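You operate a simulated robot arm through the tools that you are given. There is no shell and no other tool.

Carry out the task below with a simulated robot arm. There is one attempt and no reset: what you move stays moved.

## Task
Brush the grit off the pedal and stick on the grip strip.
Fine: no grit is left; the brush goes back; the strip is in the trolley drawer, which ends shut; it lies inside the lines. Set down upright: green nylon brush. What is to be rubbed or washed off counts as gone when no trace of it is left.

It is judged by the outcome, as a careful person would: the job done as asked, and still so three seconds after it is handed in. It fails if anything else is knocked over, pushed out of place, dropped, spilled or broken.

## Robot
A 6-joint arm with a two-finger parallel gripper, fixed in place. Base frame: the origin is on the floor under the middle of its stand, x ahead of it, y to its left, z up. Lengths are in cm, angles in rad, forces in N, time in s.
With the tool pointing down near the work surface it reaches from about 26 to 74 cm from the base axis. Its first joint turns from -1.152 to 1.152 rad. Payload 2.45 kg.
The tool frame sits at the grasp point between the pads (the TCP): z along the fingers, y along the line on which they close. The tips reach 2.4 cm beyond it. The gripper opens to 6.8 cm. The fingers are 1.7 cm wide and 1 cm thick; the gripper's body (4 by 7 cm) begins 4.1 cm behind the TCP.
Orientation is told as [roll, pitch, yaw] about the base's x, y, z axes, in that order, counted from this pose: with the fingers straight down and closing along the base's y, the tool's x points along the base's -x, its y along +y and its z along -z.

## Interface
- The arm moves only by the tool arm_command. Its argument "deltas" is a list of rows, each an object of numbers (a shift or turn left out is 0, a gripper value left out holds the last): "grip": the closure in counts, from 0 (fully open) to 255 (shut); "x", "y", "z": the shift along the tool's x, y, z in cm; "wx", "wy", "wz": the turn, a rotation vector about the tool's x, y, z in rad. In form: [{"grip": .., "x": .., "y": .., "z": .., "wx": .., "wy": .., "wz": ..}, ...]. A call has 1 to 20 rows; each row shifts and turns the commanded pose from where the row before left it, along the tool's axes as they then stand. Each row takes 0.2 s and may step no farther than 5 cm and 0.15 rad from the row before; otherwise, or with a gripper value out of range, the whole call is refused. A pose out of reach is approached as far as the arm can. The call stops where the force on the tool passes 40 N (or 10 N more than at its start, if that is more) or the arm is blocked; 0.2 s more then pass. The fingers move at their own pace (about 10.8 cm/s each) and stop on an object; they squeeze with about 23 N. The grip force told is the motor's: it shows also when the fingers shut on nothing. Time passes only in rows, and 0.2 s behind the last, so rows that do not move let the fingers close. The reply holds the time, the measured pose of the TCP, the force on the tool along the base axes, the opening and the grip force, in the units named above and with some noise, with the torque about the TCP (base axes, N m) and any sound that the robot's microphone picked up.
- Cameras (640 x 400 px; columns grow to the right, rows downward): "scene" is fixed at [15.14, 40.18, 146.71]; the picture's right is [-0.87, -0.49, 0.00], its down [-0.32, 0.57, -0.76] and it looks along [0.38, -0.66, -0.65] (base axes); focal length 275 px, centre (320, 200). "wrist" rides on the gripper at [8.4, 1.1, -7.5] in the tool frame; the picture's right is [-0.13, 0.99, 0.00], its down [-0.60, -0.08, -0.79] and it looks along [-0.79, -0.10, 0.61] (tool axes); focal length 251 px, centre (320, 200). There is no depth. A picture from a camera that has moved, and an enlarged one, comes with that camera's place and axes in the base frame and with its lens. The place of the scene camera against the robot may be out by one fixed shift of up to 1.8 cm in any direction.
- grab_frame(camera): a new picture of that camera. The clock stands still meanwhile.
- close_up(camera, box): a new picture of the part [left, top, right, bottom] of that camera's present view, enlarged. The clock stands still meanwhile.
- job_done(): hands the job in; it is judged then, once.

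Places have to be worked out from the pictures, the camera data and where the tool is seen. Open the gripper and draw the arm clear of the work before you hand the job in, unless the task says otherwise.

The tools are called after "Emit:" by a JSON object that holds its "name" and its "arguments". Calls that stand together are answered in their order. arm_command: Moves the arm, as the interface text tells. Its arguments: {"type":"object","properties":{"deltas":{"type":"array","items":{"type":"object","properties":{"grip":{"type":"number"},"x":{"type":"number"},"y":{"type":"number"},"z":{"type":"number"},"wx":{"type":"number"},"wy":{"type":"number"},"wz":{"type":"number"}}}}},"required":["deltas"]} The other tools are called the same way: grab_frame (camera) takes a picture; close_up (camera, box) takes an enlarged picture of a part of a camera's view; job_done () hands the job in.

At the start:

```text
t: 0.0
ee_pos: [49.94, -5.73, 122.23]
tcp_rot: [-0.002, 0.0, 0.0]
wrist_force: [-0.1, -0.5, -1.0]
ft_torque: [-0.03, -0.01, -0.01]
grip_width: 6.83
grasp_force: 0.1
```

scene: 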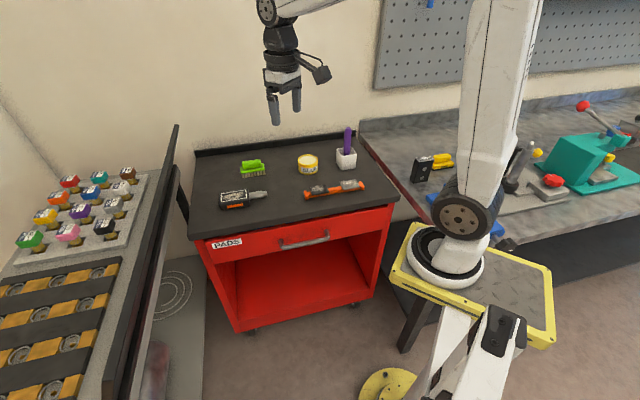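
wrist: 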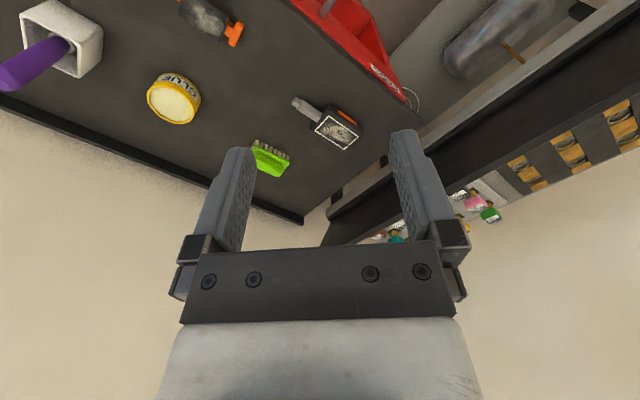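

I'll begin by looking closer at the trolley top: the green brush, the pedal with the marked lines, and the drawer labelled PADS.

Emit:
{"name": "close_up", "arguments": {"camera": "scene", "box": [190, 130, 400, 260]}}

Emit:
{"name": "close_up", "arguments": {"camera": "scene", "box": [210, 145, 290, 215]}}

Emit:
{"name": "close_up", "arguments": {"camera": "wrist", "box": [230, 80, 410, 190]}}

Emit:
{"name": "close_up", "arguments": {"camera": "wrist", "box": [0, 0, 320, 200]}}

```text
3.05 times, centred on (295, 195) of scene
camera zoom: at [15.14, 40.18, 146.71], right [-0.87, -0.49, 0.0], down [-0.32, 0.57, -0.76], along [0.38, -0.66, -0.65], focal length 838 px, centre (396, 215)
```

zoom: 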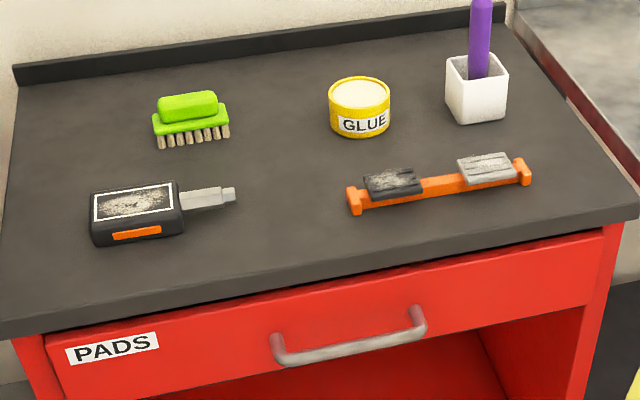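

```text
5.71 times, centred on (250, 180) of scene
camera zoom: at [15.14, 40.18, 146.71], right [-0.87, -0.49, 0.0], down [-0.32, 0.57, -0.76], along [0.38, -0.66, -0.65], focal length 1572 px, centre (720, 314)
```

zoom: 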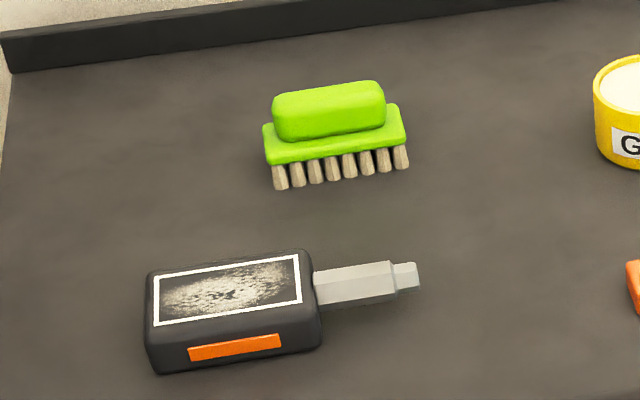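

```text
3.56 times, centred on (320, 135) of wrist
camera zoom: at [41.51, -4.69, 129.57], right [0.13, 0.99, 0.0], down [0.6, -0.08, 0.79], along [0.79, -0.1, -0.61], focal length 894 px, centre (320, 431)
```

zoom: 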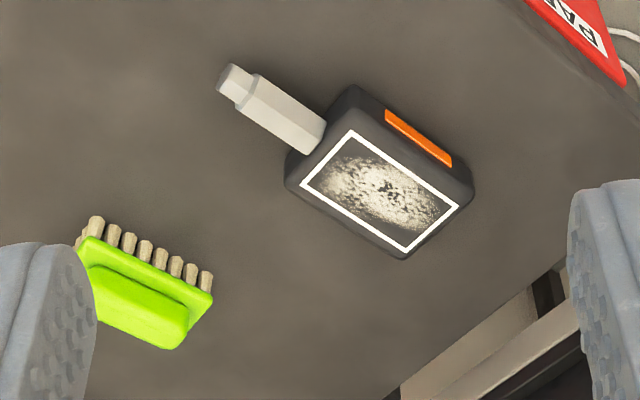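

```text
2.00 times, centred on (160, 100) of wrist
camera zoom: at [41.51, -4.69, 129.57], right [0.13, 0.99, 0.0], down [0.6, -0.08, 0.79], along [0.79, -0.1, -0.61], focal length 503 px, centre (640, 400)
```

zoom: 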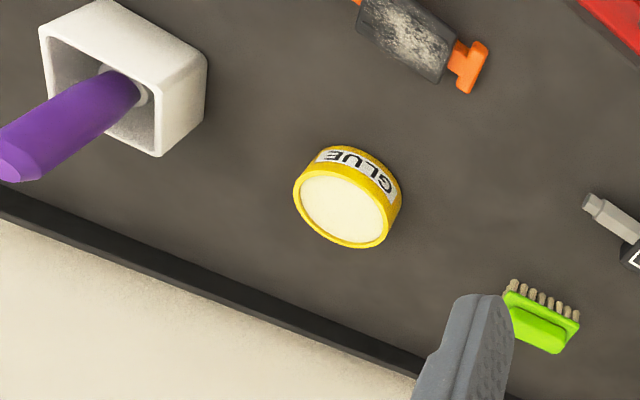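

The brush sits around (77,-19), the lined pedal around (73,-5), and the trolley is turned about 45° with a drawer marked PADS. I move the wrist camera nearer so I can measure them better.

Emit:
{"name": "arm_command", "arguments": {"deltas": [{"grip": 0, "x": -1.8, "y": -0.8, "z": 4.0}, {"x": -1.8, "y": -0.8, "z": 4.0}, {"x": -1.8, "y": -0.8, "z": 4.0}, {"x": -1.8, "y": -0.8, "z": 4.0}, {"x": -1.0, "y": -0.8, "z": 3.0}, {}]}}

Emit:
{"name": "grab_frame", "arguments": {"camera": "wrist"}}

Emit:
{"name": "grab_frame", "arguments": {"camera": "scene"}}

```text
t: 1.4
ee_pos: [58.17, -9.98, 103.12]
tcp_rot: [0.0, -0.001, 0.001]
wrist_force: [-0.4, -1.1, 0.2]
ft_torque: [-0.01, 0.02, 0.03]
grip_width: 6.82
grasp_force: 0.0
```

```text
taken
camera wrist: at [49.85, -8.78, 110.56], right [0.13, 0.99, 0.0], down [0.6, -0.08, 0.79], along [0.79, -0.1, -0.61], focal length 251 px, centre (320, 200)
```

wrist: 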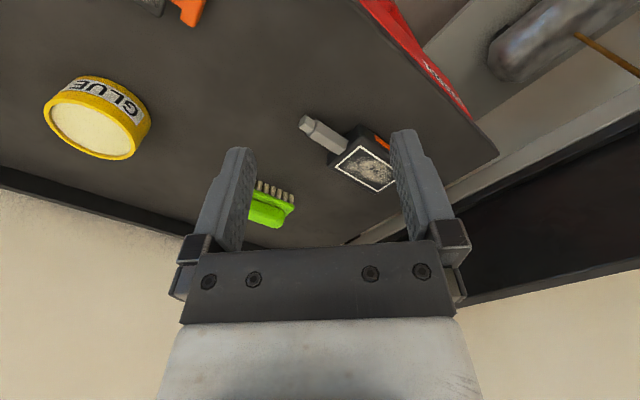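

```text
taken
```

scene: 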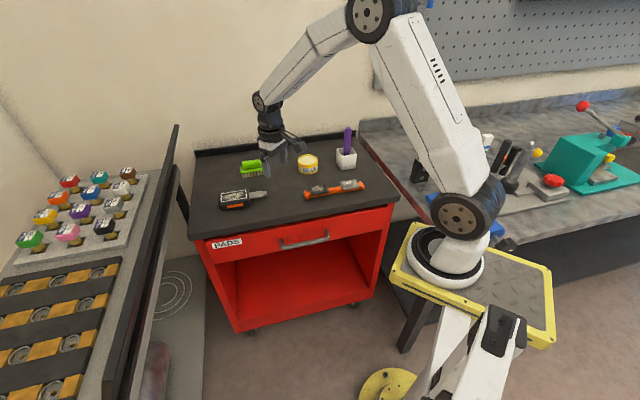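

The wrist camera now has both objects between the fingers. I zoom in to measure them.

Emit:
{"name": "close_up", "arguments": {"camera": "wrist", "box": [240, 100, 410, 240]}}

Emit:
{"name": "close_up", "arguments": {"camera": "scene", "box": [210, 145, 310, 215]}}

```text
2.86 times, centred on (325, 170) of wrist
camera zoom: at [49.85, -8.78, 110.56], right [0.13, 0.99, 0.0], down [0.6, -0.08, 0.79], along [0.79, -0.1, -0.61], focal length 718 px, centre (306, 286)
```

zoom: 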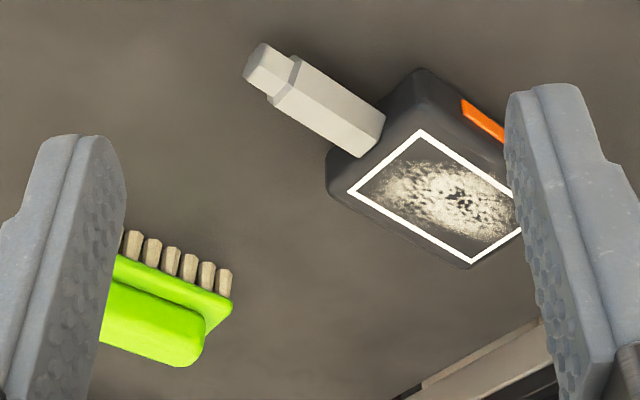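

```text
5.71 times, centred on (260, 180) of scene
camera zoom: at [15.14, 40.18, 146.71], right [-0.87, -0.49, 0.0], down [-0.32, 0.57, -0.76], along [0.38, -0.66, -0.65], focal length 1572 px, centre (663, 314)
```

zoom: 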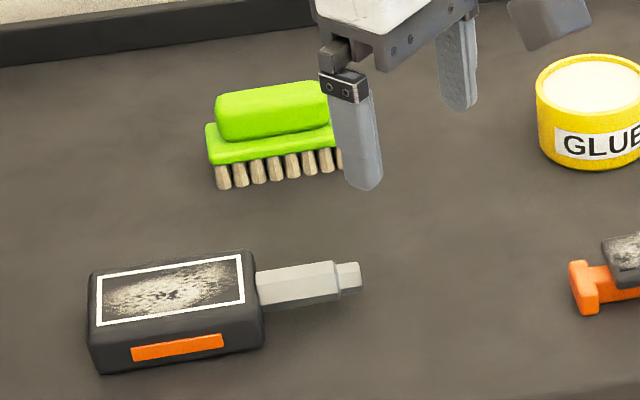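

The two wrist views put the pedal's lined rectangle at about 8.0×4.4 cm, centred near (73.6,-5.4), top at about z=88. The brush is farther out and half hidden by a finger, so I shift sideways to see it clearly.

Emit:
{"name": "arm_command", "arguments": {"deltas": [{"y": -3.5}, {"y": -3.5}, {}]}}

Emit:
{"name": "close_up", "arguments": {"camera": "wrist", "box": [240, 100, 410, 240]}}

Emit:
{"name": "grab_frame", "arguments": {"camera": "wrist"}}

```text
t: 2.2
ee_pos: [57.99, -16.72, 103.37]
tcp_rot: [0.0, 0.001, 0.001]
wrist_force: [0.0, -0.2, 0.1]
ft_torque: [-0.04, 0.01, -0.01]
grip_width: 6.79
grasp_force: 0.0
```

```text
2.86 times, centred on (325, 170) of wrist
camera zoom: at [49.6, -15.59, 110.8], right [0.13, 0.99, 0.0], down [0.6, -0.08, 0.79], along [0.79, -0.1, -0.61], focal length 718 px, centre (306, 286)
```

zoom: 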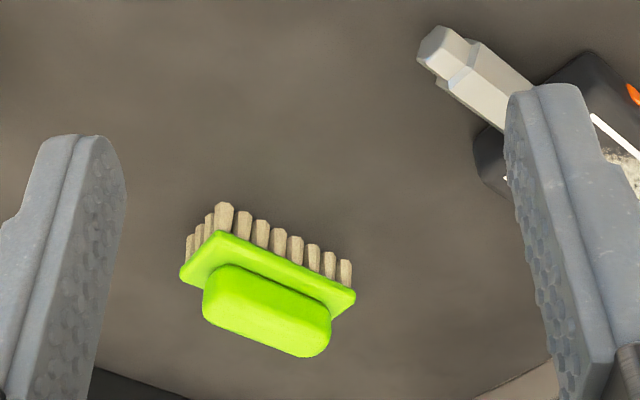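

```text
taken
camera wrist: at [49.6, -15.59, 110.8], right [0.13, 0.99, 0.0], down [0.6, -0.08, 0.79], along [0.79, -0.1, -0.61], focal length 251 px, centre (320, 200)
```

wrist: 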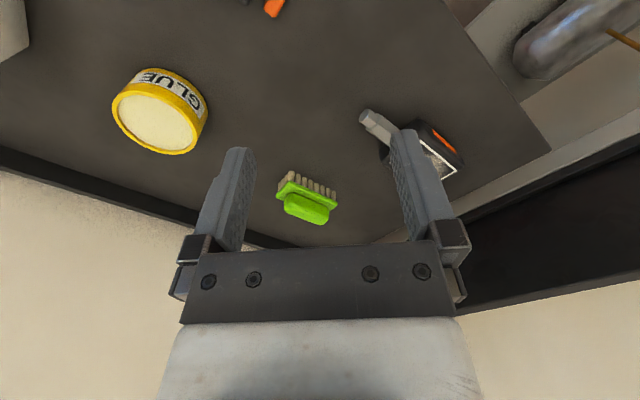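

The brush plate measures about 8.6×4 cm, centred near (79.5,-21.4) with its top at z≈87.2 and its long axis at azimuth ≈47°. That's beyond the stated tool-down reach, so I test how far the arm gets at this safe height.

Emit:
{"name": "arm_command", "arguments": {"deltas": [{"x": -4.8, "y": -1.0}, {"x": -4.8, "y": -1.0}, {"x": -4.8, "y": -1.0}, {"x": -4.8, "y": -1.0}, {"x": -2.3, "y": -0.7}, {}, {}]}}

Emit:
{"name": "grab_frame", "arguments": {"camera": "scene"}}

```text
t: 3.8
ee_pos: [73.98, -20.05, 102.82]
tcp_rot: [0.001, 0.001, 0.0]
wrist_force: [-0.4, 0.3, 0.7]
ft_torque: [0.0, 0.02, 0.02]
grip_width: 6.81
grasp_force: 0.1
out of reach, approached as far as the arm can: row 4, 5
```

```text
taken
```

scene: 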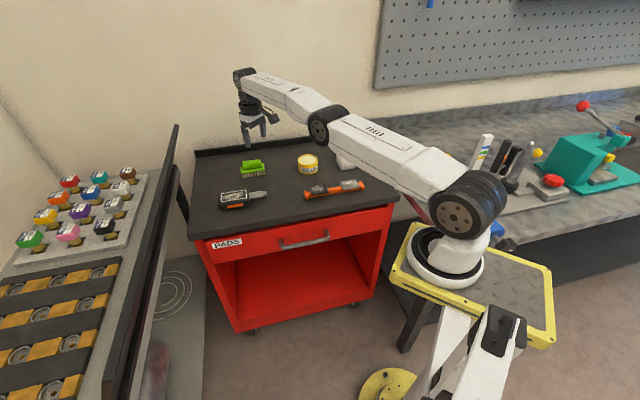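

Reach at z≈103 is 76.6 cm; lower down it should grow, as the wrist comes closer to shoulder height. I lower 8 cm, which keeps the tips still above the brush, to check.

Emit:
{"name": "arm_command", "arguments": {"deltas": [{"z": 3}, {"z": 3}, {"z": 2}, {}, {}]}}

Emit:
{"name": "grab_frame", "arguments": {"camera": "wrist"}}

Emit:
{"name": "close_up", "arguments": {"camera": "scene", "box": [210, 130, 310, 200]}}

```text
t: 5.0
ee_pos: [73.86, -19.83, 94.74]
tcp_rot: [0.001, 0.001, -0.002]
wrist_force: [0.6, 0.3, 0.2]
ft_torque: [0.01, -0.01, -0.03]
grip_width: 6.8
grasp_force: 0.1
```

```text
taken
camera wrist: at [65.38, -18.62, 102.31], right [0.13, 0.99, 0.0], down [0.6, -0.08, 0.79], along [0.79, -0.1, -0.61], focal length 251 px, centre (320, 200)
```

wrist: 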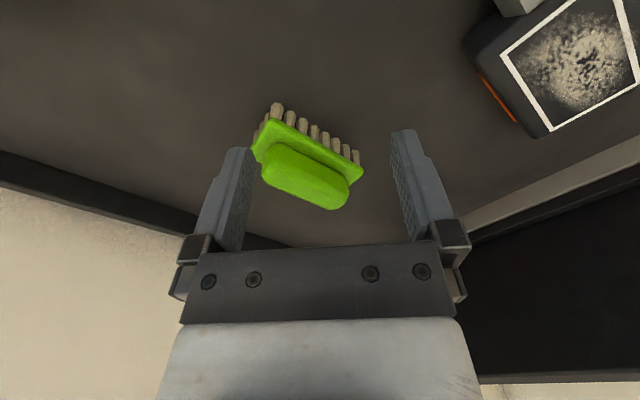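

```text
5.71 times, centred on (260, 165) of scene
camera zoom: at [15.14, 40.18, 146.71], right [-0.87, -0.49, 0.0], down [-0.32, 0.57, -0.76], along [0.38, -0.66, -0.65], focal length 1572 px, centre (663, 400)
```

zoom: 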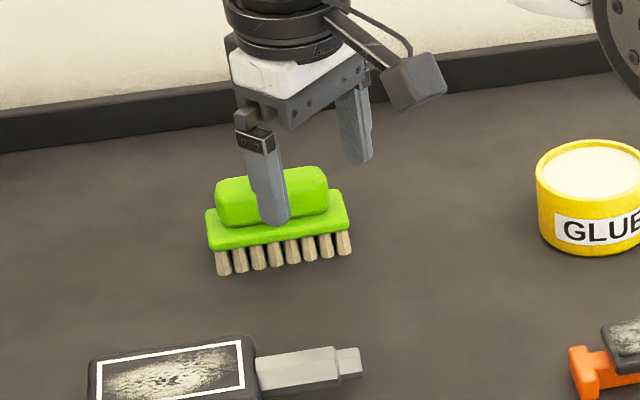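

The commanded pose was held at the reachable limit, so lower down there is more room. I test moving outward to above the brush at this height (tips about 2 cm over the handle).

Emit:
{"name": "arm_command", "arguments": {"deltas": [{"x": -2.7, "y": -0.8}, {"x": -2.7, "y": -0.8}, {}, {}]}}

Emit:
{"name": "grab_frame", "arguments": {"camera": "wrist"}}

```text
t: 6.0
ee_pos: [74.03, -19.83, 94.96]
tcp_rot: [0.002, -0.002, 0.0]
wrist_force: [0.1, 0.3, 1.5]
ft_torque: [-0.01, -0.01, 0.04]
grip_width: 6.81
grasp_force: 0.2
out of reach, approached as far as the arm can: row 1, 2
```

```text
taken
camera wrist: at [65.7, -18.64, 102.45], right [0.13, 0.99, 0.0], down [0.6, -0.08, 0.79], along [0.79, -0.1, -0.61], focal length 251 px, centre (320, 200)
```

wrist: 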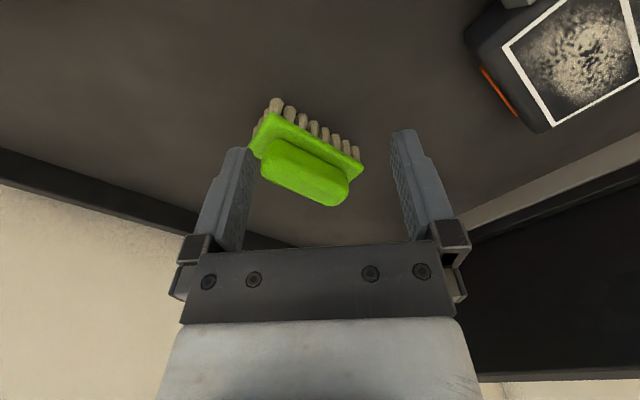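

Radial reach is again capped at ≈76.6 cm (the wrist is near shoulder height), so a tool-down grasp at 82 cm isn't possible. I'll need a tilted grasp, so I look closely at the brush shape and handle size from here.

Emit:
{"name": "close_up", "arguments": {"camera": "wrist", "box": [240, 85, 380, 215]}}

Emit:
{"name": "close_up", "arguments": {"camera": "scene", "box": [235, 145, 275, 185]}}

Emit:
{"name": "close_up", "arguments": {"camera": "scene", "box": [380, 160, 640, 400]}}

```text
3.08 times, centred on (310, 150) of wrist
camera zoom: at [65.7, -18.64, 102.45], right [0.13, 0.99, 0.0], down [0.6, -0.08, 0.79], along [0.79, -0.1, -0.61], focal length 774 px, centre (351, 354)
```

zoom: 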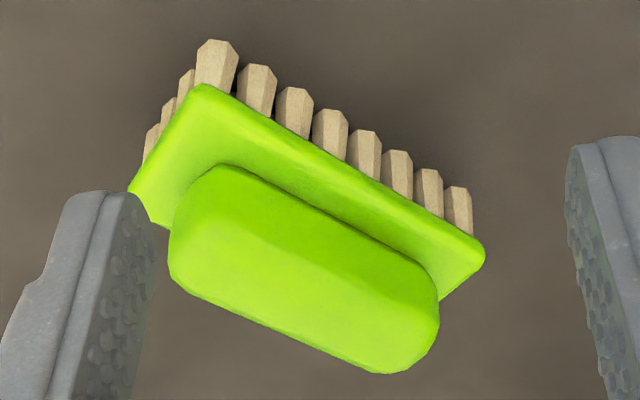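

```text
10.00 times, centred on (255, 165) of scene
camera zoom: at [15.14, 40.18, 146.71], right [-0.87, -0.49, 0.0], down [-0.32, 0.57, -0.76], along [0.38, -0.66, -0.65], focal length 2751 px, centre (970, 550)
```

zoom: 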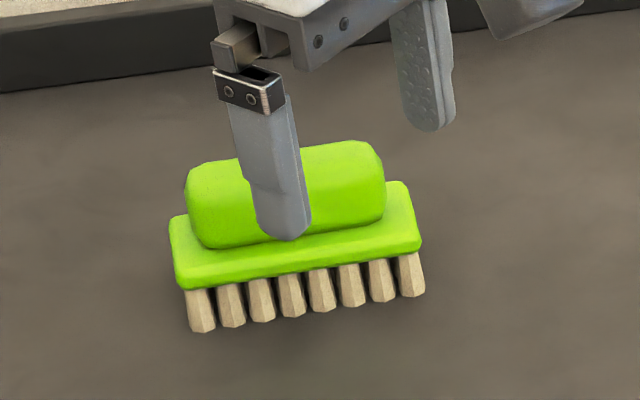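

```text
1.67 times, centred on (510, 280) of scene
camera zoom: at [15.14, 40.18, 146.71], right [-0.87, -0.49, 0.0], down [-0.32, 0.57, -0.76], along [0.38, -0.66, -0.65], focal length 459 px, centre (3, 67)
```

zoom: 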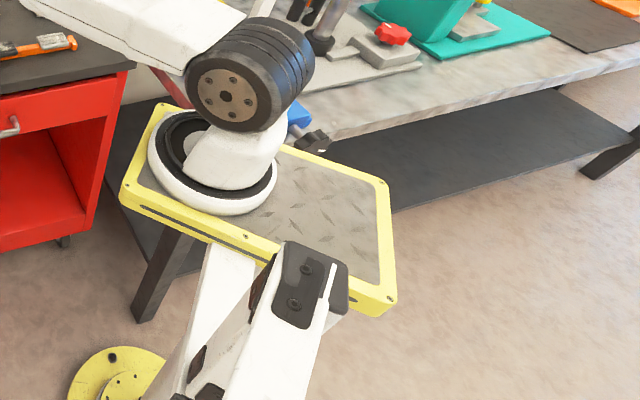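

The handle is about 6.8 cm long, too long to span lengthwise, so I'll grip it across its width with the tool leaning outward. I back off and rise, then turn (yaw +0.56) and tilt (0.70 rad) in free air to test reach.

Emit:
{"name": "arm_command", "arguments": {"deltas": [{"x": 3, "y": 0.3, "z": -3}, {"x": 3, "y": 0.3, "z": -3}, {"x": 3, "y": 0.3, "z": -2}, {"wz": -0.14}, {"wz": -0.14}, {"wz": -0.14}, {"wz": -0.14}, {"wy": -0.14}, {"wy": -0.14}, {"wy": -0.14}, {"wy": -0.14}, {"wy": -0.14}, {}]}}

Emit:
{"name": "grab_frame", "arguments": {"camera": "wrist"}}

Emit:
{"name": "grab_frame", "arguments": {"camera": "scene"}}

```text
t: 8.8
ee_pos: [65.27, -19.14, 103.06]
tcp_rot: [-0.002, -0.701, 0.558]
wrist_force: [0.6, 0.3, 0.0]
ft_torque: [-0.01, -0.02, 0.0]
grip_width: 6.79
grasp_force: 0.0
```

```text
taken
camera wrist: at [55.08, -24.11, 103.3], right [-0.44, 0.89, 0.08], down [0.0, -0.09, 1.0], along [0.9, 0.44, 0.04], focal length 251 px, centre (320, 200)
```

wrist: 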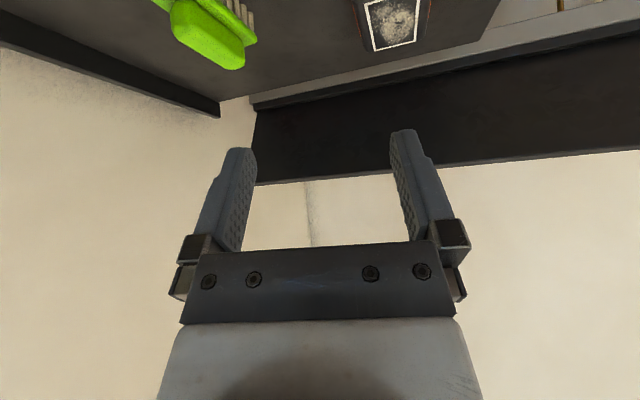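

```text
taken
```

scene: 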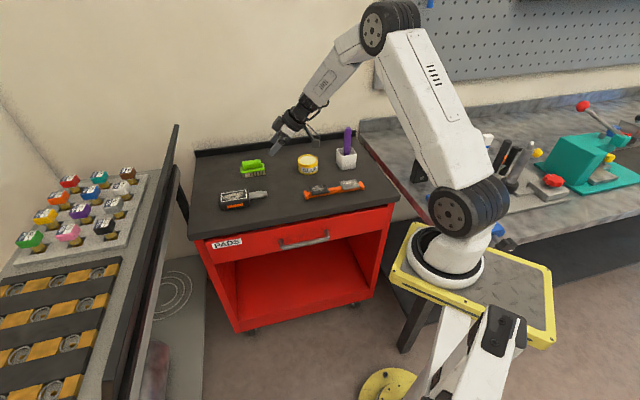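

Orientation is as commanded. I move to just above the brush handle (about (78.6,-21.9,95)) to see whether this tilt reaches.

Emit:
{"name": "arm_command", "arguments": {"deltas": [{"x": -0.58, "y": -2.36, "z": 3.1}, {"x": -0.58, "y": -2.36, "z": 3.1}, {"x": -0.58, "y": -2.36, "z": 3.1}, {"x": -0.58, "y": -2.36, "z": 3.1}, {}, {}]}}

Emit:
{"name": "grab_frame", "arguments": {"camera": "wrist"}}

Emit:
{"name": "close_up", "arguments": {"camera": "scene", "box": [210, 120, 310, 200]}}

```text
t: 10.2
ee_pos: [78.69, -21.81, 95.07]
tcp_rot: [0.0, -0.698, 0.558]
wrist_force: [0.6, -0.8, 0.3]
ft_torque: [0.01, -0.01, -0.04]
grip_width: 6.8
grasp_force: 0.1
```

```text
taken
camera wrist: at [68.42, -26.83, 95.38], right [-0.44, 0.89, 0.08], down [0.0, -0.09, 1.0], along [0.9, 0.44, 0.04], focal length 251 px, centre (320, 200)
```

wrist: 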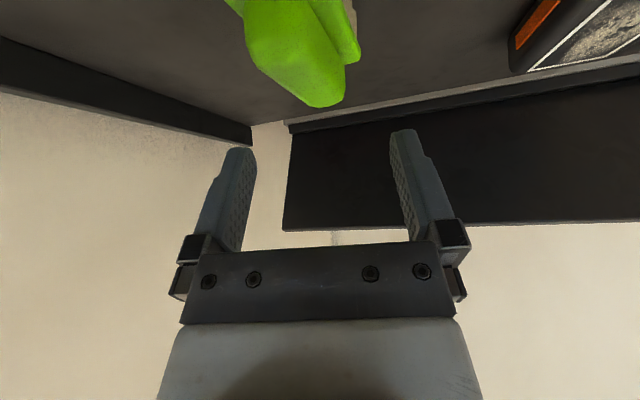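

```text
5.00 times, centred on (260, 160) of scene
camera zoom: at [15.14, 40.18, 146.71], right [-0.87, -0.49, 0.0], down [-0.32, 0.57, -0.76], along [0.38, -0.66, -0.65], focal length 1376 px, centre (620, 400)
```

zoom: 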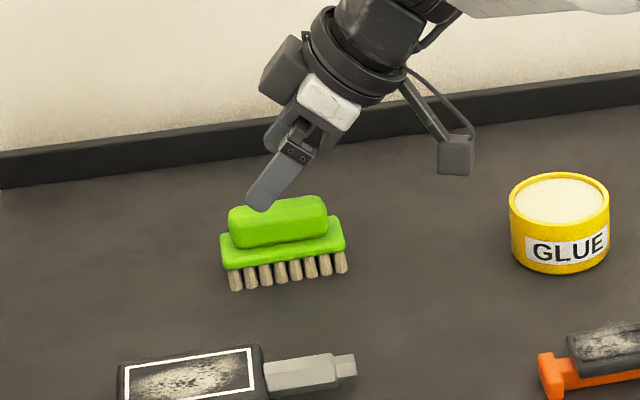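

The tilt reaches the brush. I lower to z≈92 (fingers straddling, well clear of the handle) and try turning 0.15 rad more about the vertical to line up better with the handle.

Emit:
{"name": "arm_command", "arguments": {"deltas": [{"x": 1.98, "z": 2.35}, {}, {"wx": -0.0966, "wz": -0.1148}, {}, {}]}}

Emit:
{"name": "grab_frame", "arguments": {"camera": "wrist"}}

Emit:
{"name": "close_up", "arguments": {"camera": "scene", "box": [220, 130, 290, 190]}}

```text
t: 11.4
ee_pos: [77.99, -21.74, 91.98]
tcp_rot: [0.0, -0.7, 0.71]
wrist_force: [-0.4, 1.1, -0.3]
ft_torque: [0.0, 0.0, -0.01]
grip_width: 6.8
grasp_force: 0.1
out of reach, approached as far as the arm can: row 3
```

```text
taken
camera wrist: at [68.79, -28.27, 92.37], right [-0.57, 0.82, 0.08], down [0.01, -0.09, 1.0], along [0.82, 0.57, 0.04], focal length 251 px, centre (320, 200)
```

wrist: 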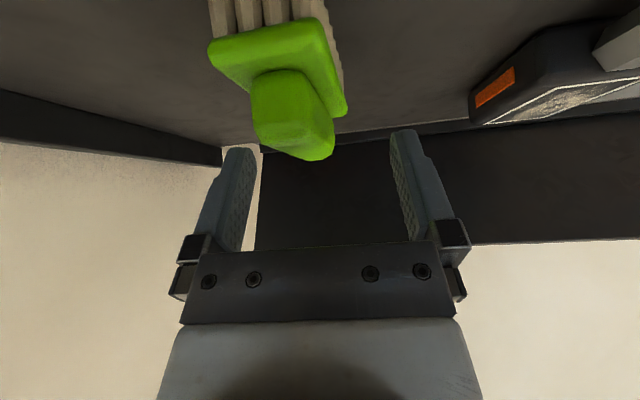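

```text
6.67 times, centred on (255, 160) of scene
camera zoom: at [15.14, 40.18, 146.71], right [-0.87, -0.49, 0.0], down [-0.32, 0.57, -0.76], along [0.38, -0.66, -0.65], focal length 1834 px, centre (753, 467)
```

zoom: 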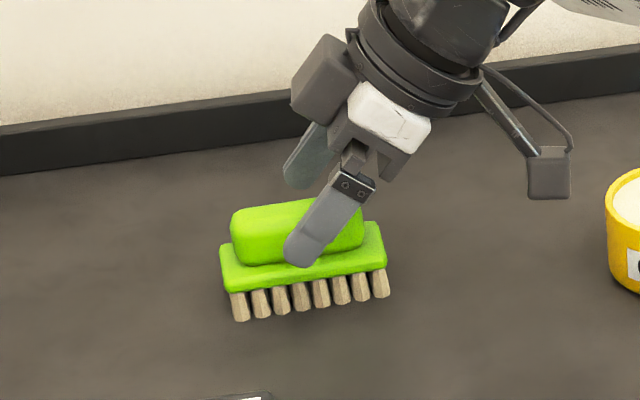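

Yaw 0.71 is slightly out of reach here; 0.62 should fit. I turn back a little and lower to z≈90.2, so the tips sit beside the handle, above the plate.

Emit:
{"name": "arm_command", "arguments": {"deltas": [{"wx": 0.058, "wz": 0.0688}, {"x": -0.3, "y": -0.47, "z": 0.37}, {"x": 0.575, "z": 0.635}, {"x": 0.577, "z": 0.63}, {}, {}]}}

Emit:
{"name": "grab_frame", "arguments": {"camera": "wrist"}}

Emit:
{"name": "close_up", "arguments": {"camera": "scene", "box": [230, 140, 290, 190]}}

```text
t: 12.8
ee_pos: [78.75, -21.99, 90.27]
tcp_rot: [0.0, -0.699, 0.618]
wrist_force: [-0.4, -0.3, 0.1]
ft_torque: [0.01, -0.04, 0.01]
grip_width: 6.79
grasp_force: 0.1
```

```text
taken
camera wrist: at [68.87, -27.54, 90.56], right [-0.5, 0.86, 0.08], down [0.01, -0.09, 1.0], along [0.87, 0.49, 0.04], focal length 251 px, centre (320, 200)
```

wrist: 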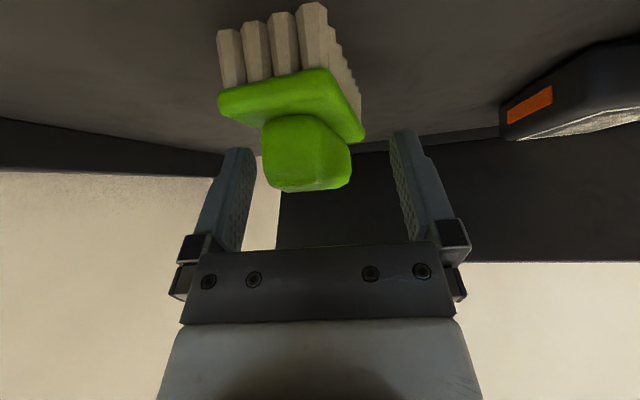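

```text
8.00 times, centred on (260, 165) of scene
camera zoom: at [15.14, 40.18, 146.71], right [-0.87, -0.49, 0.0], down [-0.32, 0.57, -0.76], along [0.38, -0.66, -0.65], focal length 2201 px, centre (800, 480)
```

zoom: 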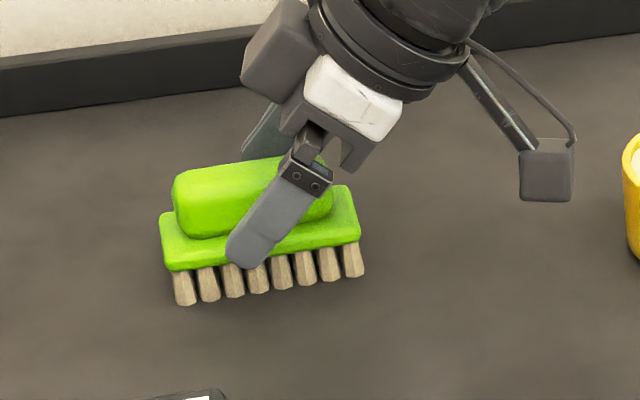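

The handle sits between the fingers. I zoom the near-horizontal wrist view to check heights of tips, plate and handle before closing.

Emit:
{"name": "close_up", "arguments": {"camera": "wrist", "box": [190, 0, 450, 200]}}

```text
2.00 times, centred on (320, 100) of wrist
camera zoom: at [68.87, -27.54, 90.56], right [-0.5, 0.86, 0.08], down [0.01, -0.09, 1.0], along [0.87, 0.49, 0.04], focal length 503 px, centre (320, 400)
```

zoom: 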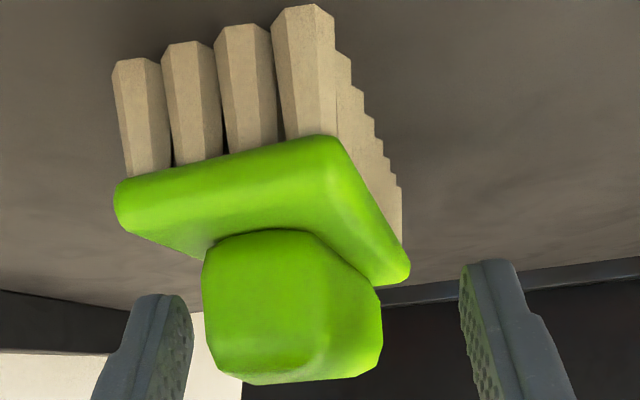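

The tips are about 0.3 cm above the plate, with the handle (2.8 cm tall, top at z≈90.4) well between them. I close in steps.

Emit:
{"name": "arm_command", "arguments": {"deltas": [{"grip": 80}, {"grip": 110}, {"grip": 130}, {"grip": 150}, {"grip": 180}, {"grip": 255}, {}, {}]}}

Emit:
{"name": "grab_frame", "arguments": {"camera": "wrist"}}

Emit:
{"name": "close_up", "arguments": {"camera": "scene", "box": [230, 140, 290, 190]}}

```text
t: 14.6
ee_pos: [78.72, -21.95, 90.21]
tcp_rot: [-0.001, -0.7, 0.62]
wrist_force: [-0.1, 1.6, 0.1]
ft_torque: [0.01, 0.0, 0.03]
grip_width: 2.58
grasp_force: 22.9
```

```text
taken
camera wrist: at [68.86, -27.52, 90.55], right [-0.5, 0.86, 0.08], down [0.01, -0.09, 1.0], along [0.87, 0.49, 0.04], focal length 251 px, centre (320, 200)
```

wrist: 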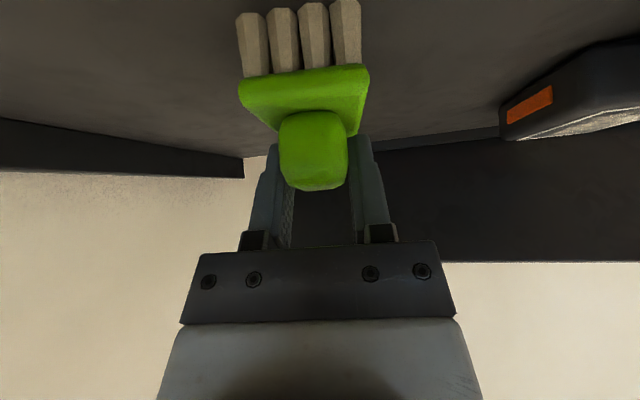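

```text
8.00 times, centred on (260, 165) of scene
camera zoom: at [15.14, 40.18, 146.71], right [-0.87, -0.49, 0.0], down [-0.32, 0.57, -0.76], along [0.38, -0.66, -0.65], focal length 2201 px, centre (800, 480)
```

zoom: 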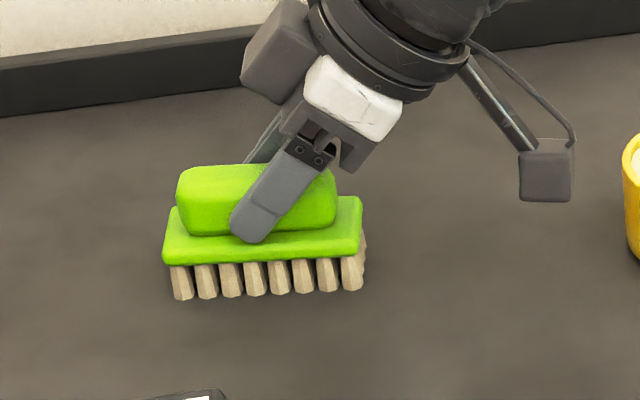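

The grip holds (2.58 cm, 23 N), and the brush has aligned itself with the fingers. I note this pose (78.72,-21.95,90.21; pitch -0.70, yaw 0.62) for the return and lift it straight up 7 cm.

Emit:
{"name": "arm_command", "arguments": {"deltas": [{"x": -0.64, "z": -0.765}, {"x": -1.93, "z": -2.3}, {"x": -1.94, "z": -2.29}, {}]}}

Emit:
{"name": "grab_frame", "arguments": {"camera": "wrist"}}

Emit:
{"name": "close_up", "arguments": {"camera": "scene", "box": [220, 120, 290, 190]}}

```text
t: 15.6
ee_pos: [78.51, -22.05, 97.29]
tcp_rot: [-0.001, -0.699, 0.617]
wrist_force: [-0.2, 0.0, -1.1]
ft_torque: [-0.02, -0.02, 0.0]
grip_width: 2.56
grasp_force: 22.8
```

```text
taken
camera wrist: at [68.72, -27.53, 97.52], right [-0.5, 0.86, 0.08], down [0.01, -0.09, 1.0], along [0.87, 0.49, 0.04], focal length 251 px, centre (320, 200)
```

wrist: 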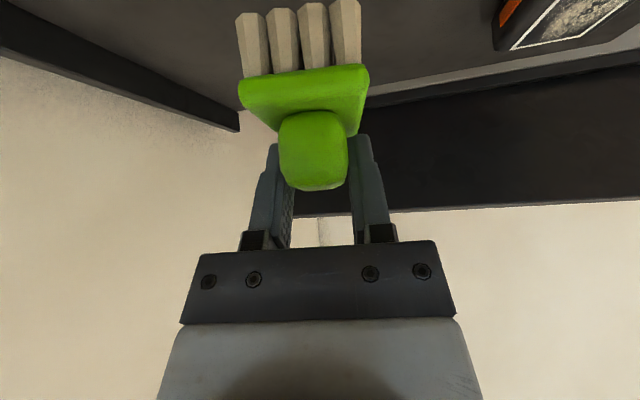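

```text
5.71 times, centred on (255, 155) of scene
camera zoom: at [15.14, 40.18, 146.71], right [-0.87, -0.49, 0.0], down [-0.32, 0.57, -0.76], along [0.38, -0.66, -0.65], focal length 1572 px, centre (691, 457)
```

zoom: 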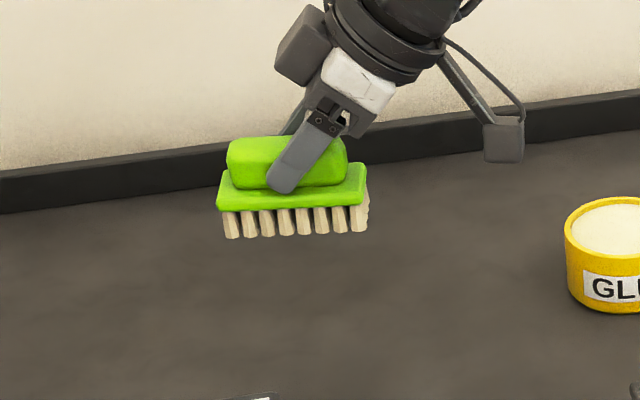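

The brush is held level. I carry it across to above the pedal and turn to line up with the pedal's long axis (≈45°).

Emit:
{"name": "arm_command", "arguments": {"deltas": [{"x": -0.887, "y": 4.055, "z": 0.747}, {"x": -0.887, "y": 4.055, "z": 0.747}, {"x": -0.887, "y": 4.055, "z": 0.747}, {"x": -0.887, "y": 4.055, "z": 0.747}, {"wx": -0.0531, "wz": -0.0631}, {"wx": -0.0531, "wz": -0.0631}, {}, {}]}}

Emit:
{"name": "grab_frame", "arguments": {"camera": "wrist"}}

Emit:
{"name": "close_up", "arguments": {"camera": "scene", "box": [200, 130, 300, 220]}}

```text
t: 17.4
ee_pos: [72.96, -5.94, 97.21]
tcp_rot: [0.0, -0.701, 0.785]
wrist_force: [0.0, 0.1, -0.8]
ft_torque: [0.02, 0.03, -0.03]
grip_width: 2.55
grasp_force: 23.0
```

```text
taken
camera wrist: at [64.1, -13.18, 97.54], right [-0.63, 0.77, 0.08], down [0.02, -0.09, 1.0], along [0.78, 0.63, 0.04], focal length 251 px, centre (320, 200)
```

wrist: 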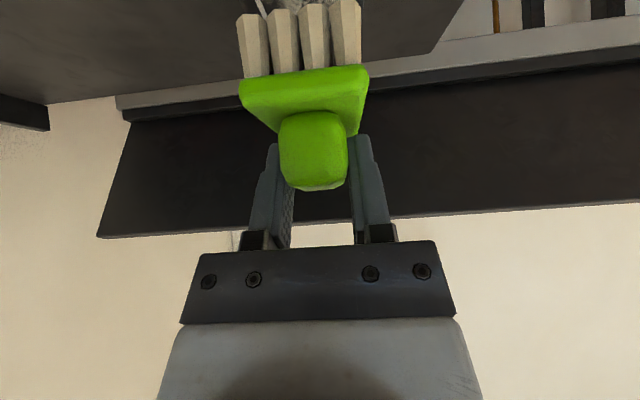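

```text
4.44 times, centred on (250, 175) of scene
camera zoom: at [15.14, 40.18, 146.71], right [-0.87, -0.49, 0.0], down [-0.32, 0.57, -0.76], along [0.38, -0.66, -0.65], focal length 1223 px, centre (631, 311)
```

zoom: 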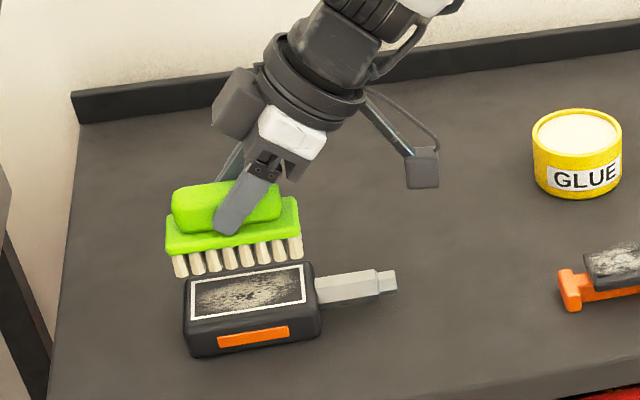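

The brush hangs about 4 cm over the pedal and lined up. I go down most of the way, then creep until contact force shows.

Emit:
{"name": "arm_command", "arguments": {"deltas": [{"x": 1.03, "z": 1.225}, {"x": 1.03, "z": 1.225}, {}, {"x": 0.129, "z": 0.153}, {}]}}

Emit:
{"name": "close_up", "arguments": {"camera": "scene", "box": [210, 150, 290, 220]}}

Emit:
{"name": "grab_frame", "arguments": {"camera": "wrist"}}

```text
t: 18.6
ee_pos: [72.91, -6.06, 93.77]
tcp_rot: [-0.001, -0.701, 0.785]
wrist_force: [0.4, 0.9, 0.1]
ft_torque: [-0.03, 0.02, 0.02]
grip_width: 2.53
grasp_force: 23.1
```

```text
5.71 times, centred on (250, 185) of scene
camera zoom: at [15.14, 40.18, 146.71], right [-0.87, -0.49, 0.0], down [-0.32, 0.57, -0.76], along [0.38, -0.66, -0.65], focal length 1572 px, centre (720, 286)
```

zoom: 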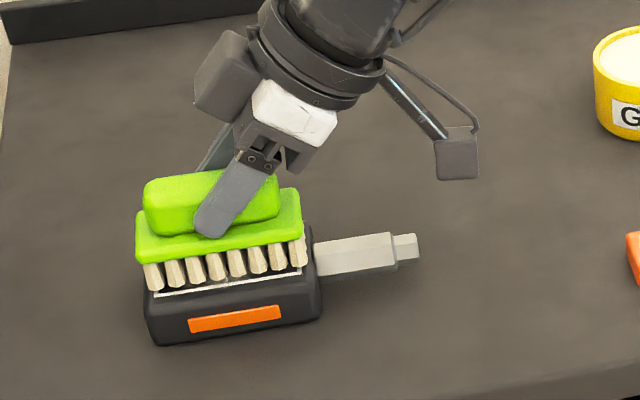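

```text
taken
camera wrist: at [64.2, -13.15, 94.07], right [-0.63, 0.77, 0.08], down [0.02, -0.09, 1.0], along [0.78, 0.63, 0.04], focal length 251 px, centre (320, 200)
```

wrist: 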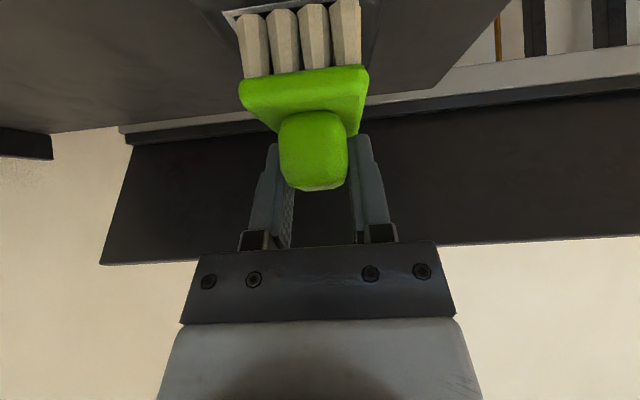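

No contact yet, just above. I creep down in 0.15 cm steps.

Emit:
{"name": "arm_command", "arguments": {"deltas": [{"x": 0.097, "z": 0.115}, {"x": 0.097, "z": 0.115}, {}]}}

Emit:
{"name": "arm_command", "arguments": {"deltas": [{"x": 0.064, "z": 0.077}, {}]}}

Emit:
{"name": "arm_command", "arguments": {"deltas": [{"x": 0.064, "z": 0.077}, {}]}}

```text
t: 19.4
ee_pos: [72.98, -6.03, 93.42]
tcp_rot: [-0.001, -0.698, 0.784]
wrist_force: [-0.3, -0.5, -0.3]
ft_torque: [-0.02, 0.04, -0.04]
grip_width: 2.55
grasp_force: 23.1
```

```text
t: 20.0
ee_pos: [73.05, -6.06, 93.41]
tcp_rot: [0.0, -0.7, 0.787]
wrist_force: [0.6, 0.2, -1.0]
ft_torque: [0.0, 0.03, -0.02]
grip_width: 2.56
grasp_force: 22.7
```

```text
t: 20.6
ee_pos: [72.93, -5.92, 93.33]
tcp_rot: [0.001, -0.7, 0.786]
wrist_force: [-0.3, -0.5, -1.3]
ft_torque: [-0.03, 0.05, 0.03]
grip_width: 2.57
grasp_force: 22.7
```

Force is still in the noise at z≈93.3. I keep creeping.

Emit:
{"name": "arm_command", "arguments": {"deltas": [{"x": 0.064, "z": 0.077}, {}]}}

Emit:
{"name": "arm_command", "arguments": {"deltas": [{"x": 0.064, "z": 0.077}, {}]}}

Emit:
{"name": "arm_command", "arguments": {"deltas": [{"x": 0.064, "z": 0.077}, {}]}}

Emit:
{"name": "close_up", "arguments": {"camera": "scene", "box": [210, 150, 290, 220]}}

```text
t: 21.2
ee_pos: [73.11, -5.98, 93.23]
tcp_rot: [-0.002, -0.699, 0.784]
wrist_force: [-1.2, -0.4, 3.1]
ft_torque: [-0.06, 0.13, -0.01]
grip_width: 2.56
grasp_force: 22.6
```

```text
t: 21.8
ee_pos: [73.12, -6.08, 93.18]
tcp_rot: [-0.003, -0.702, 0.784]
wrist_force: [-1.5, 1.0, 12.1]
ft_torque: [-0.27, 0.46, -0.06]
grip_width: 2.57
grasp_force: 23.4
```

```text
t: 22.4
ee_pos: [73.13, -6.0, 93.18]
tcp_rot: [-0.005, -0.704, 0.789]
wrist_force: [-3.5, 0.5, 21.2]
ft_torque: [0.09, 0.07, 0.04]
grip_width: 2.57
grasp_force: 23.3
```

```text
5.71 times, centred on (250, 185) of scene
camera zoom: at [15.08, 40.18, 146.72], right [-0.87, -0.49, 0.0], down [-0.32, 0.57, -0.76], along [0.38, -0.66, -0.65], focal length 1572 px, centre (720, 286)
```

zoom: 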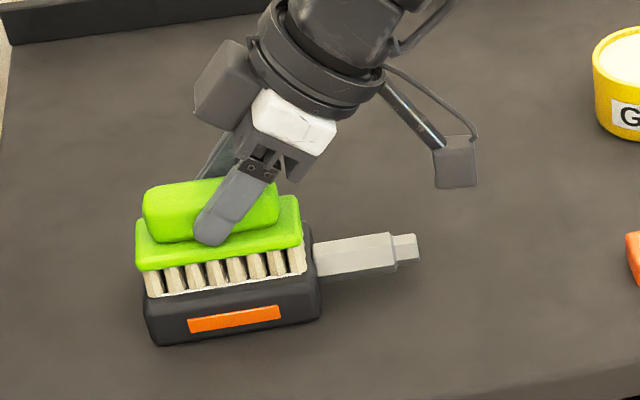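

Contact begins at z≈93.2 (now 21 N, a bit firm). I ease off to a light pressure and start sweeping across the pedal.

Emit:
{"name": "arm_command", "arguments": {"deltas": [{"x": -0.085, "z": -0.101}, {}, {"y": 0.6}, {"y": 0.6}, {"y": -0.6}, {"y": -0.6}, {"y": -0.6}, {"y": -0.6}, {"y": 0.6}, {"y": 0.6}, {}]}}

Emit:
{"name": "close_up", "arguments": {"camera": "scene", "box": [210, 150, 290, 220]}}

```text
t: 24.8
ee_pos: [73.21, -6.06, 93.21]
tcp_rot: [-0.001, -0.701, 0.787]
wrist_force: [0.1, -2.2, 6.4]
ft_torque: [-0.02, -0.04, -0.02]
grip_width: 2.56
grasp_force: 22.9
```

```text
5.71 times, centred on (250, 185) of scene
camera zoom: at [15.13, 40.17, 146.72], right [-0.87, -0.49, 0.0], down [-0.32, 0.57, -0.76], along [0.38, -0.66, -0.65], focal length 1572 px, centre (720, 286)
```

zoom: 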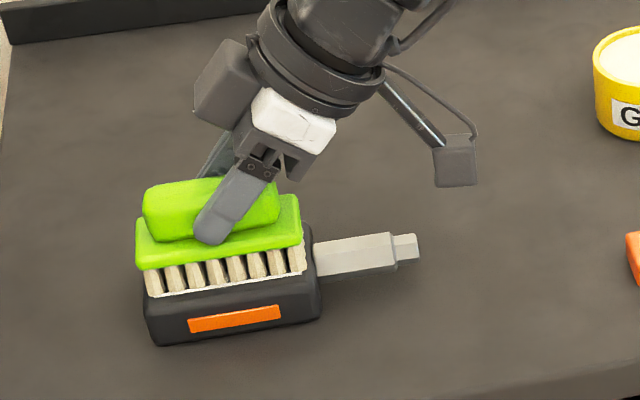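

Light pressure (6 N) and the pedal has not moved. I sweep lengthways too, then lift to check what is left.

Emit:
{"name": "arm_command", "arguments": {"deltas": [{"x": -0.459, "z": 0.386}, {"x": -0.459, "z": 0.386}, {"x": 0.459, "z": -0.386}, {"x": 0.459, "z": -0.386}, {"x": 0.459, "z": -0.386}, {"x": 0.459, "z": -0.386}, {"x": -0.459, "z": 0.386}, {"x": -0.459, "z": 0.386}, {"y": 0.6}, {"y": 0.6}, {"y": -0.6}, {"y": -0.6}, {"y": -0.6}, {"y": -0.6}, {"y": 0.6}, {"y": 0.6}, {}]}}

Emit:
{"name": "arm_command", "arguments": {"deltas": [{"x": -1.29, "z": -1.53}, {"x": -1.29, "z": -1.53}, {"y": -4}, {"y": -4}, {}]}}

Emit:
{"name": "close_up", "arguments": {"camera": "scene", "box": [210, 160, 290, 220]}}

Emit:
{"name": "grab_frame", "arguments": {"camera": "wrist"}}

```text
t: 28.4
ee_pos: [72.92, -6.06, 93.15]
tcp_rot: [-0.002, -0.702, 0.786]
wrist_force: [2.5, -3.8, 9.8]
ft_torque: [-0.14, -0.01, 0.0]
grip_width: 2.53
grasp_force: 22.8
```

```text
t: 29.6
ee_pos: [78.77, -11.36, 97.22]
tcp_rot: [0.002, -0.701, 0.784]
wrist_force: [1.0, 0.4, -0.7]
ft_torque: [-0.01, 0.0, -0.01]
grip_width: 2.55
grasp_force: 23.0
```

```text
6.67 times, centred on (250, 190) of scene
camera zoom: at [15.15, 40.18, 146.71], right [-0.87, -0.49, 0.0], down [-0.32, 0.57, -0.76], along [0.38, -0.66, -0.65], focal length 1834 px, centre (787, 267)
```

zoom: 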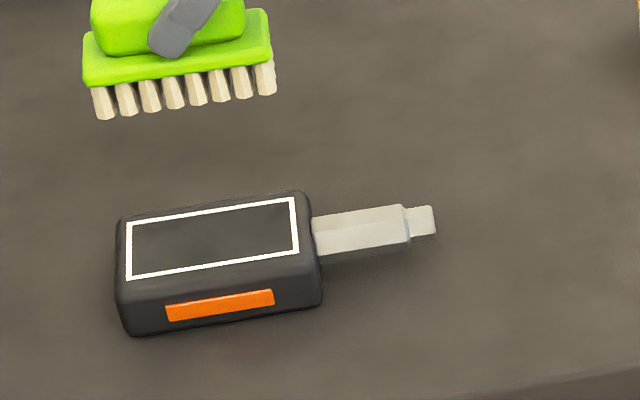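

```text
taken
camera wrist: at [69.96, -18.53, 97.52], right [-0.63, 0.77, 0.08], down [0.02, -0.09, 1.0], along [0.78, 0.63, 0.04], focal length 251 px, centre (320, 200)
```

wrist: 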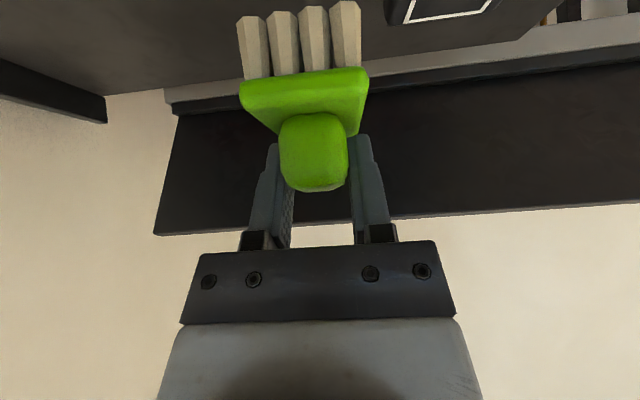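

The pad looks clean. I zoom in hard to look for traces.

Emit:
{"name": "close_up", "arguments": {"camera": "scene", "box": [222, 182, 254, 202]}}

Emit:
{"name": "close_up", "arguments": {"camera": "wrist", "box": [380, 0, 540, 60]}}

```text
16.00 times, centred on (238, 192) of scene
camera zoom: at [15.15, 40.18, 146.71], right [-0.87, -0.49, 0.0], down [-0.32, 0.57, -0.76], along [0.38, -0.66, -0.65], focal length 4402 px, centre (1632, 328)
```

zoom: 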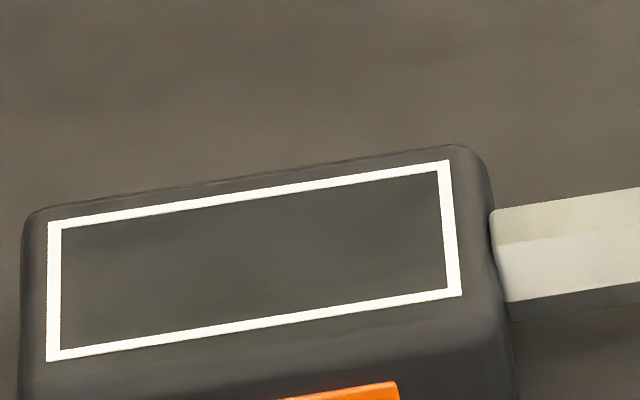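

```text
4.00 times, centred on (460, 30) of wrist
camera zoom: at [69.96, -18.53, 97.52], right [-0.63, 0.77, 0.08], down [0.02, -0.09, 1.0], along [0.78, 0.63, 0.04], focal length 1006 px, centre (-240, 880)
```

zoom: 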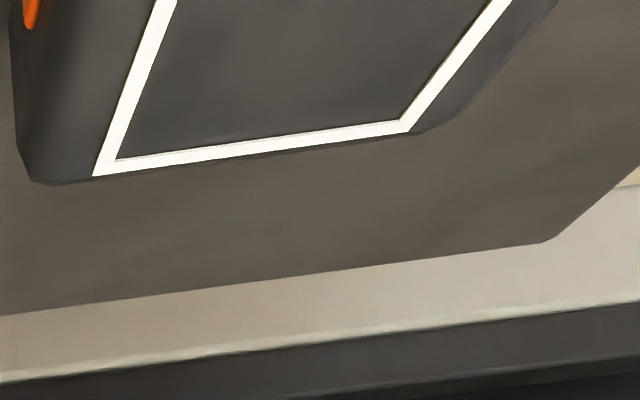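

No trace of grit is left, and the pedal is where it was. I carry the brush back over its spot at the recorded grasp yaw.

Emit:
{"name": "arm_command", "arguments": {"deltas": [{"wx": 0.0531, "wz": 0.0631}, {"wx": 0.0531, "wz": 0.0631}, {"x": 1.57, "y": -2.877, "z": -1.32}, {"x": 1.57, "y": -2.877, "z": -1.32}, {"x": 1.57, "y": -2.877, "z": -1.32}, {}, {}]}}

```text
t: 31.2
ee_pos: [78.56, -22.18, 96.94]
tcp_rot: [0.0, -0.7, 0.619]
wrist_force: [-1.2, 0.3, -0.5]
ft_torque: [0.02, 0.02, -0.01]
grip_width: 2.54
grasp_force: 23.3
```

I lower to just above the table, then creep until it touches.

Emit:
{"name": "arm_command", "arguments": {"deltas": [{"x": 1.71, "y": 0.07, "z": 2.42}, {"x": 1.9, "z": 2.26}, {}, {"x": 0.097, "z": 0.115}, {}]}}

Emit:
{"name": "arm_command", "arguments": {"deltas": [{"x": 0.097, "z": 0.115}, {}]}}

Emit:
{"name": "arm_command", "arguments": {"deltas": [{"x": 0.097, "z": 0.115}, {}]}}

Emit:
{"name": "close_up", "arguments": {"camera": "scene", "box": [230, 140, 290, 190]}}

```text
t: 32.4
ee_pos: [78.82, -21.85, 91.03]
tcp_rot: [0.0, -0.699, 0.62]
wrist_force: [-0.2, -0.5, -0.3]
ft_torque: [0.02, 0.02, -0.02]
grip_width: 2.55
grasp_force: 23.0
```

```text
t: 33.0
ee_pos: [78.92, -21.96, 90.89]
tcp_rot: [0.0, -0.699, 0.622]
wrist_force: [-0.3, 0.3, -0.6]
ft_torque: [-0.02, -0.01, 0.0]
grip_width: 2.56
grasp_force: 23.3
```

```text
t: 33.6
ee_pos: [78.9, -22.1, 90.73]
tcp_rot: [-0.001, -0.7, 0.621]
wrist_force: [-0.7, -1.1, -0.6]
ft_torque: [0.0, 0.04, 0.0]
grip_width: 2.55
grasp_force: 22.6
```

```text
8.00 times, centred on (260, 165) of scene
camera zoom: at [15.14, 40.18, 146.71], right [-0.87, -0.49, 0.0], down [-0.32, 0.57, -0.76], along [0.38, -0.66, -0.65], focal length 2201 px, centre (800, 480)
```

zoom: 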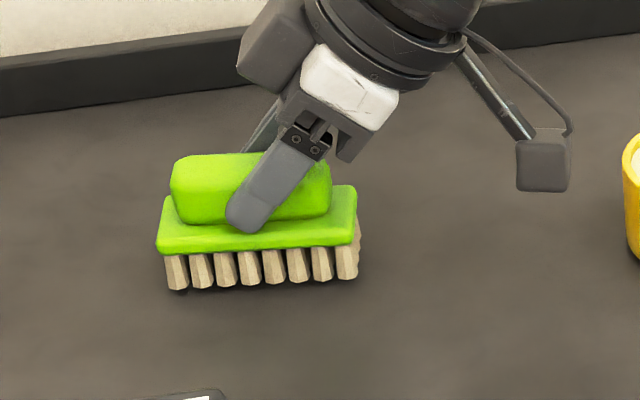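

Still slightly above the table (gap under the bristles, no force). I creep down further.

Emit:
{"name": "arm_command", "arguments": {"deltas": [{"x": 0.129, "z": 0.153}, {}]}}

Emit:
{"name": "arm_command", "arguments": {"deltas": [{"x": 0.097, "z": 0.115}, {}]}}

Emit:
{"name": "arm_command", "arguments": {"deltas": [{"x": 0.064, "z": 0.077}, {}]}}

Emit:
{"name": "close_up", "arguments": {"camera": "scene", "box": [230, 140, 290, 190]}}

```text
t: 34.2
ee_pos: [78.81, -21.89, 90.45]
tcp_rot: [0.001, -0.7, 0.619]
wrist_force: [-0.7, 0.4, -1.2]
ft_torque: [0.01, -0.01, 0.02]
grip_width: 2.59
grasp_force: 22.6
```

```text
t: 34.8
ee_pos: [78.81, -21.98, 90.34]
tcp_rot: [-0.002, -0.7, 0.619]
wrist_force: [-0.1, -0.2, -0.4]
ft_torque: [0.03, -0.01, -0.01]
grip_width: 2.54
grasp_force: 22.6
```

```text
t: 35.4
ee_pos: [78.76, -21.96, 90.35]
tcp_rot: [0.0, -0.698, 0.619]
wrist_force: [-0.7, -1.2, -1.1]
ft_torque: [-0.03, 0.02, 0.02]
grip_width: 2.56
grasp_force: 22.9
```

```text
8.00 times, centred on (260, 165) of scene
camera zoom: at [15.14, 40.18, 146.71], right [-0.87, -0.49, 0.0], down [-0.32, 0.57, -0.76], along [0.38, -0.66, -0.65], focal length 2201 px, centre (800, 480)
```

zoom: 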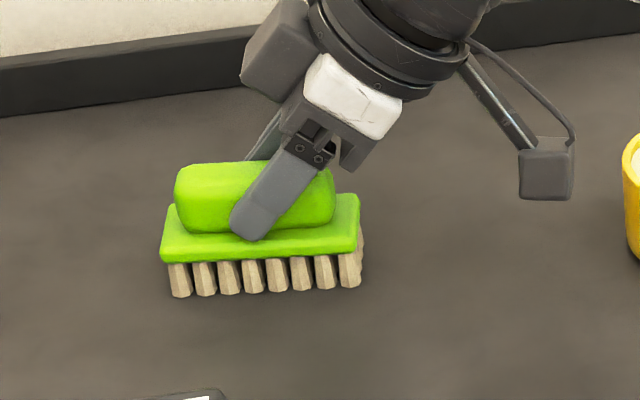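

Very close now. Two more small steps to feel contact before releasing.

Emit:
{"name": "arm_command", "arguments": {"deltas": [{"x": 0.045, "z": 0.054}, {}]}}

Emit:
{"name": "arm_command", "arguments": {"deltas": [{"x": 0.045, "z": 0.054}, {}]}}

Emit:
{"name": "arm_command", "arguments": {"deltas": [{"x": 0.03, "z": 0.038}, {}]}}

```text
t: 36.0
ee_pos: [78.75, -21.83, 90.18]
tcp_rot: [-0.002, -0.699, 0.621]
wrist_force: [-0.5, 0.3, -1.2]
ft_torque: [-0.02, 0.02, 0.03]
grip_width: 2.57
grasp_force: 22.5
```

```text
t: 36.6
ee_pos: [78.73, -22.04, 90.18]
tcp_rot: [0.0, -0.701, 0.619]
wrist_force: [0.5, 0.5, 0.7]
ft_torque: [0.1, -0.06, -0.02]
grip_width: 2.58
grasp_force: 22.8
```

```text
t: 37.2
ee_pos: [78.77, -22.06, 90.23]
tcp_rot: [-0.002, -0.7, 0.618]
wrist_force: [-0.2, 0.9, 2.7]
ft_torque: [0.07, 0.0, 0.01]
grip_width: 2.55
grasp_force: 22.8
```

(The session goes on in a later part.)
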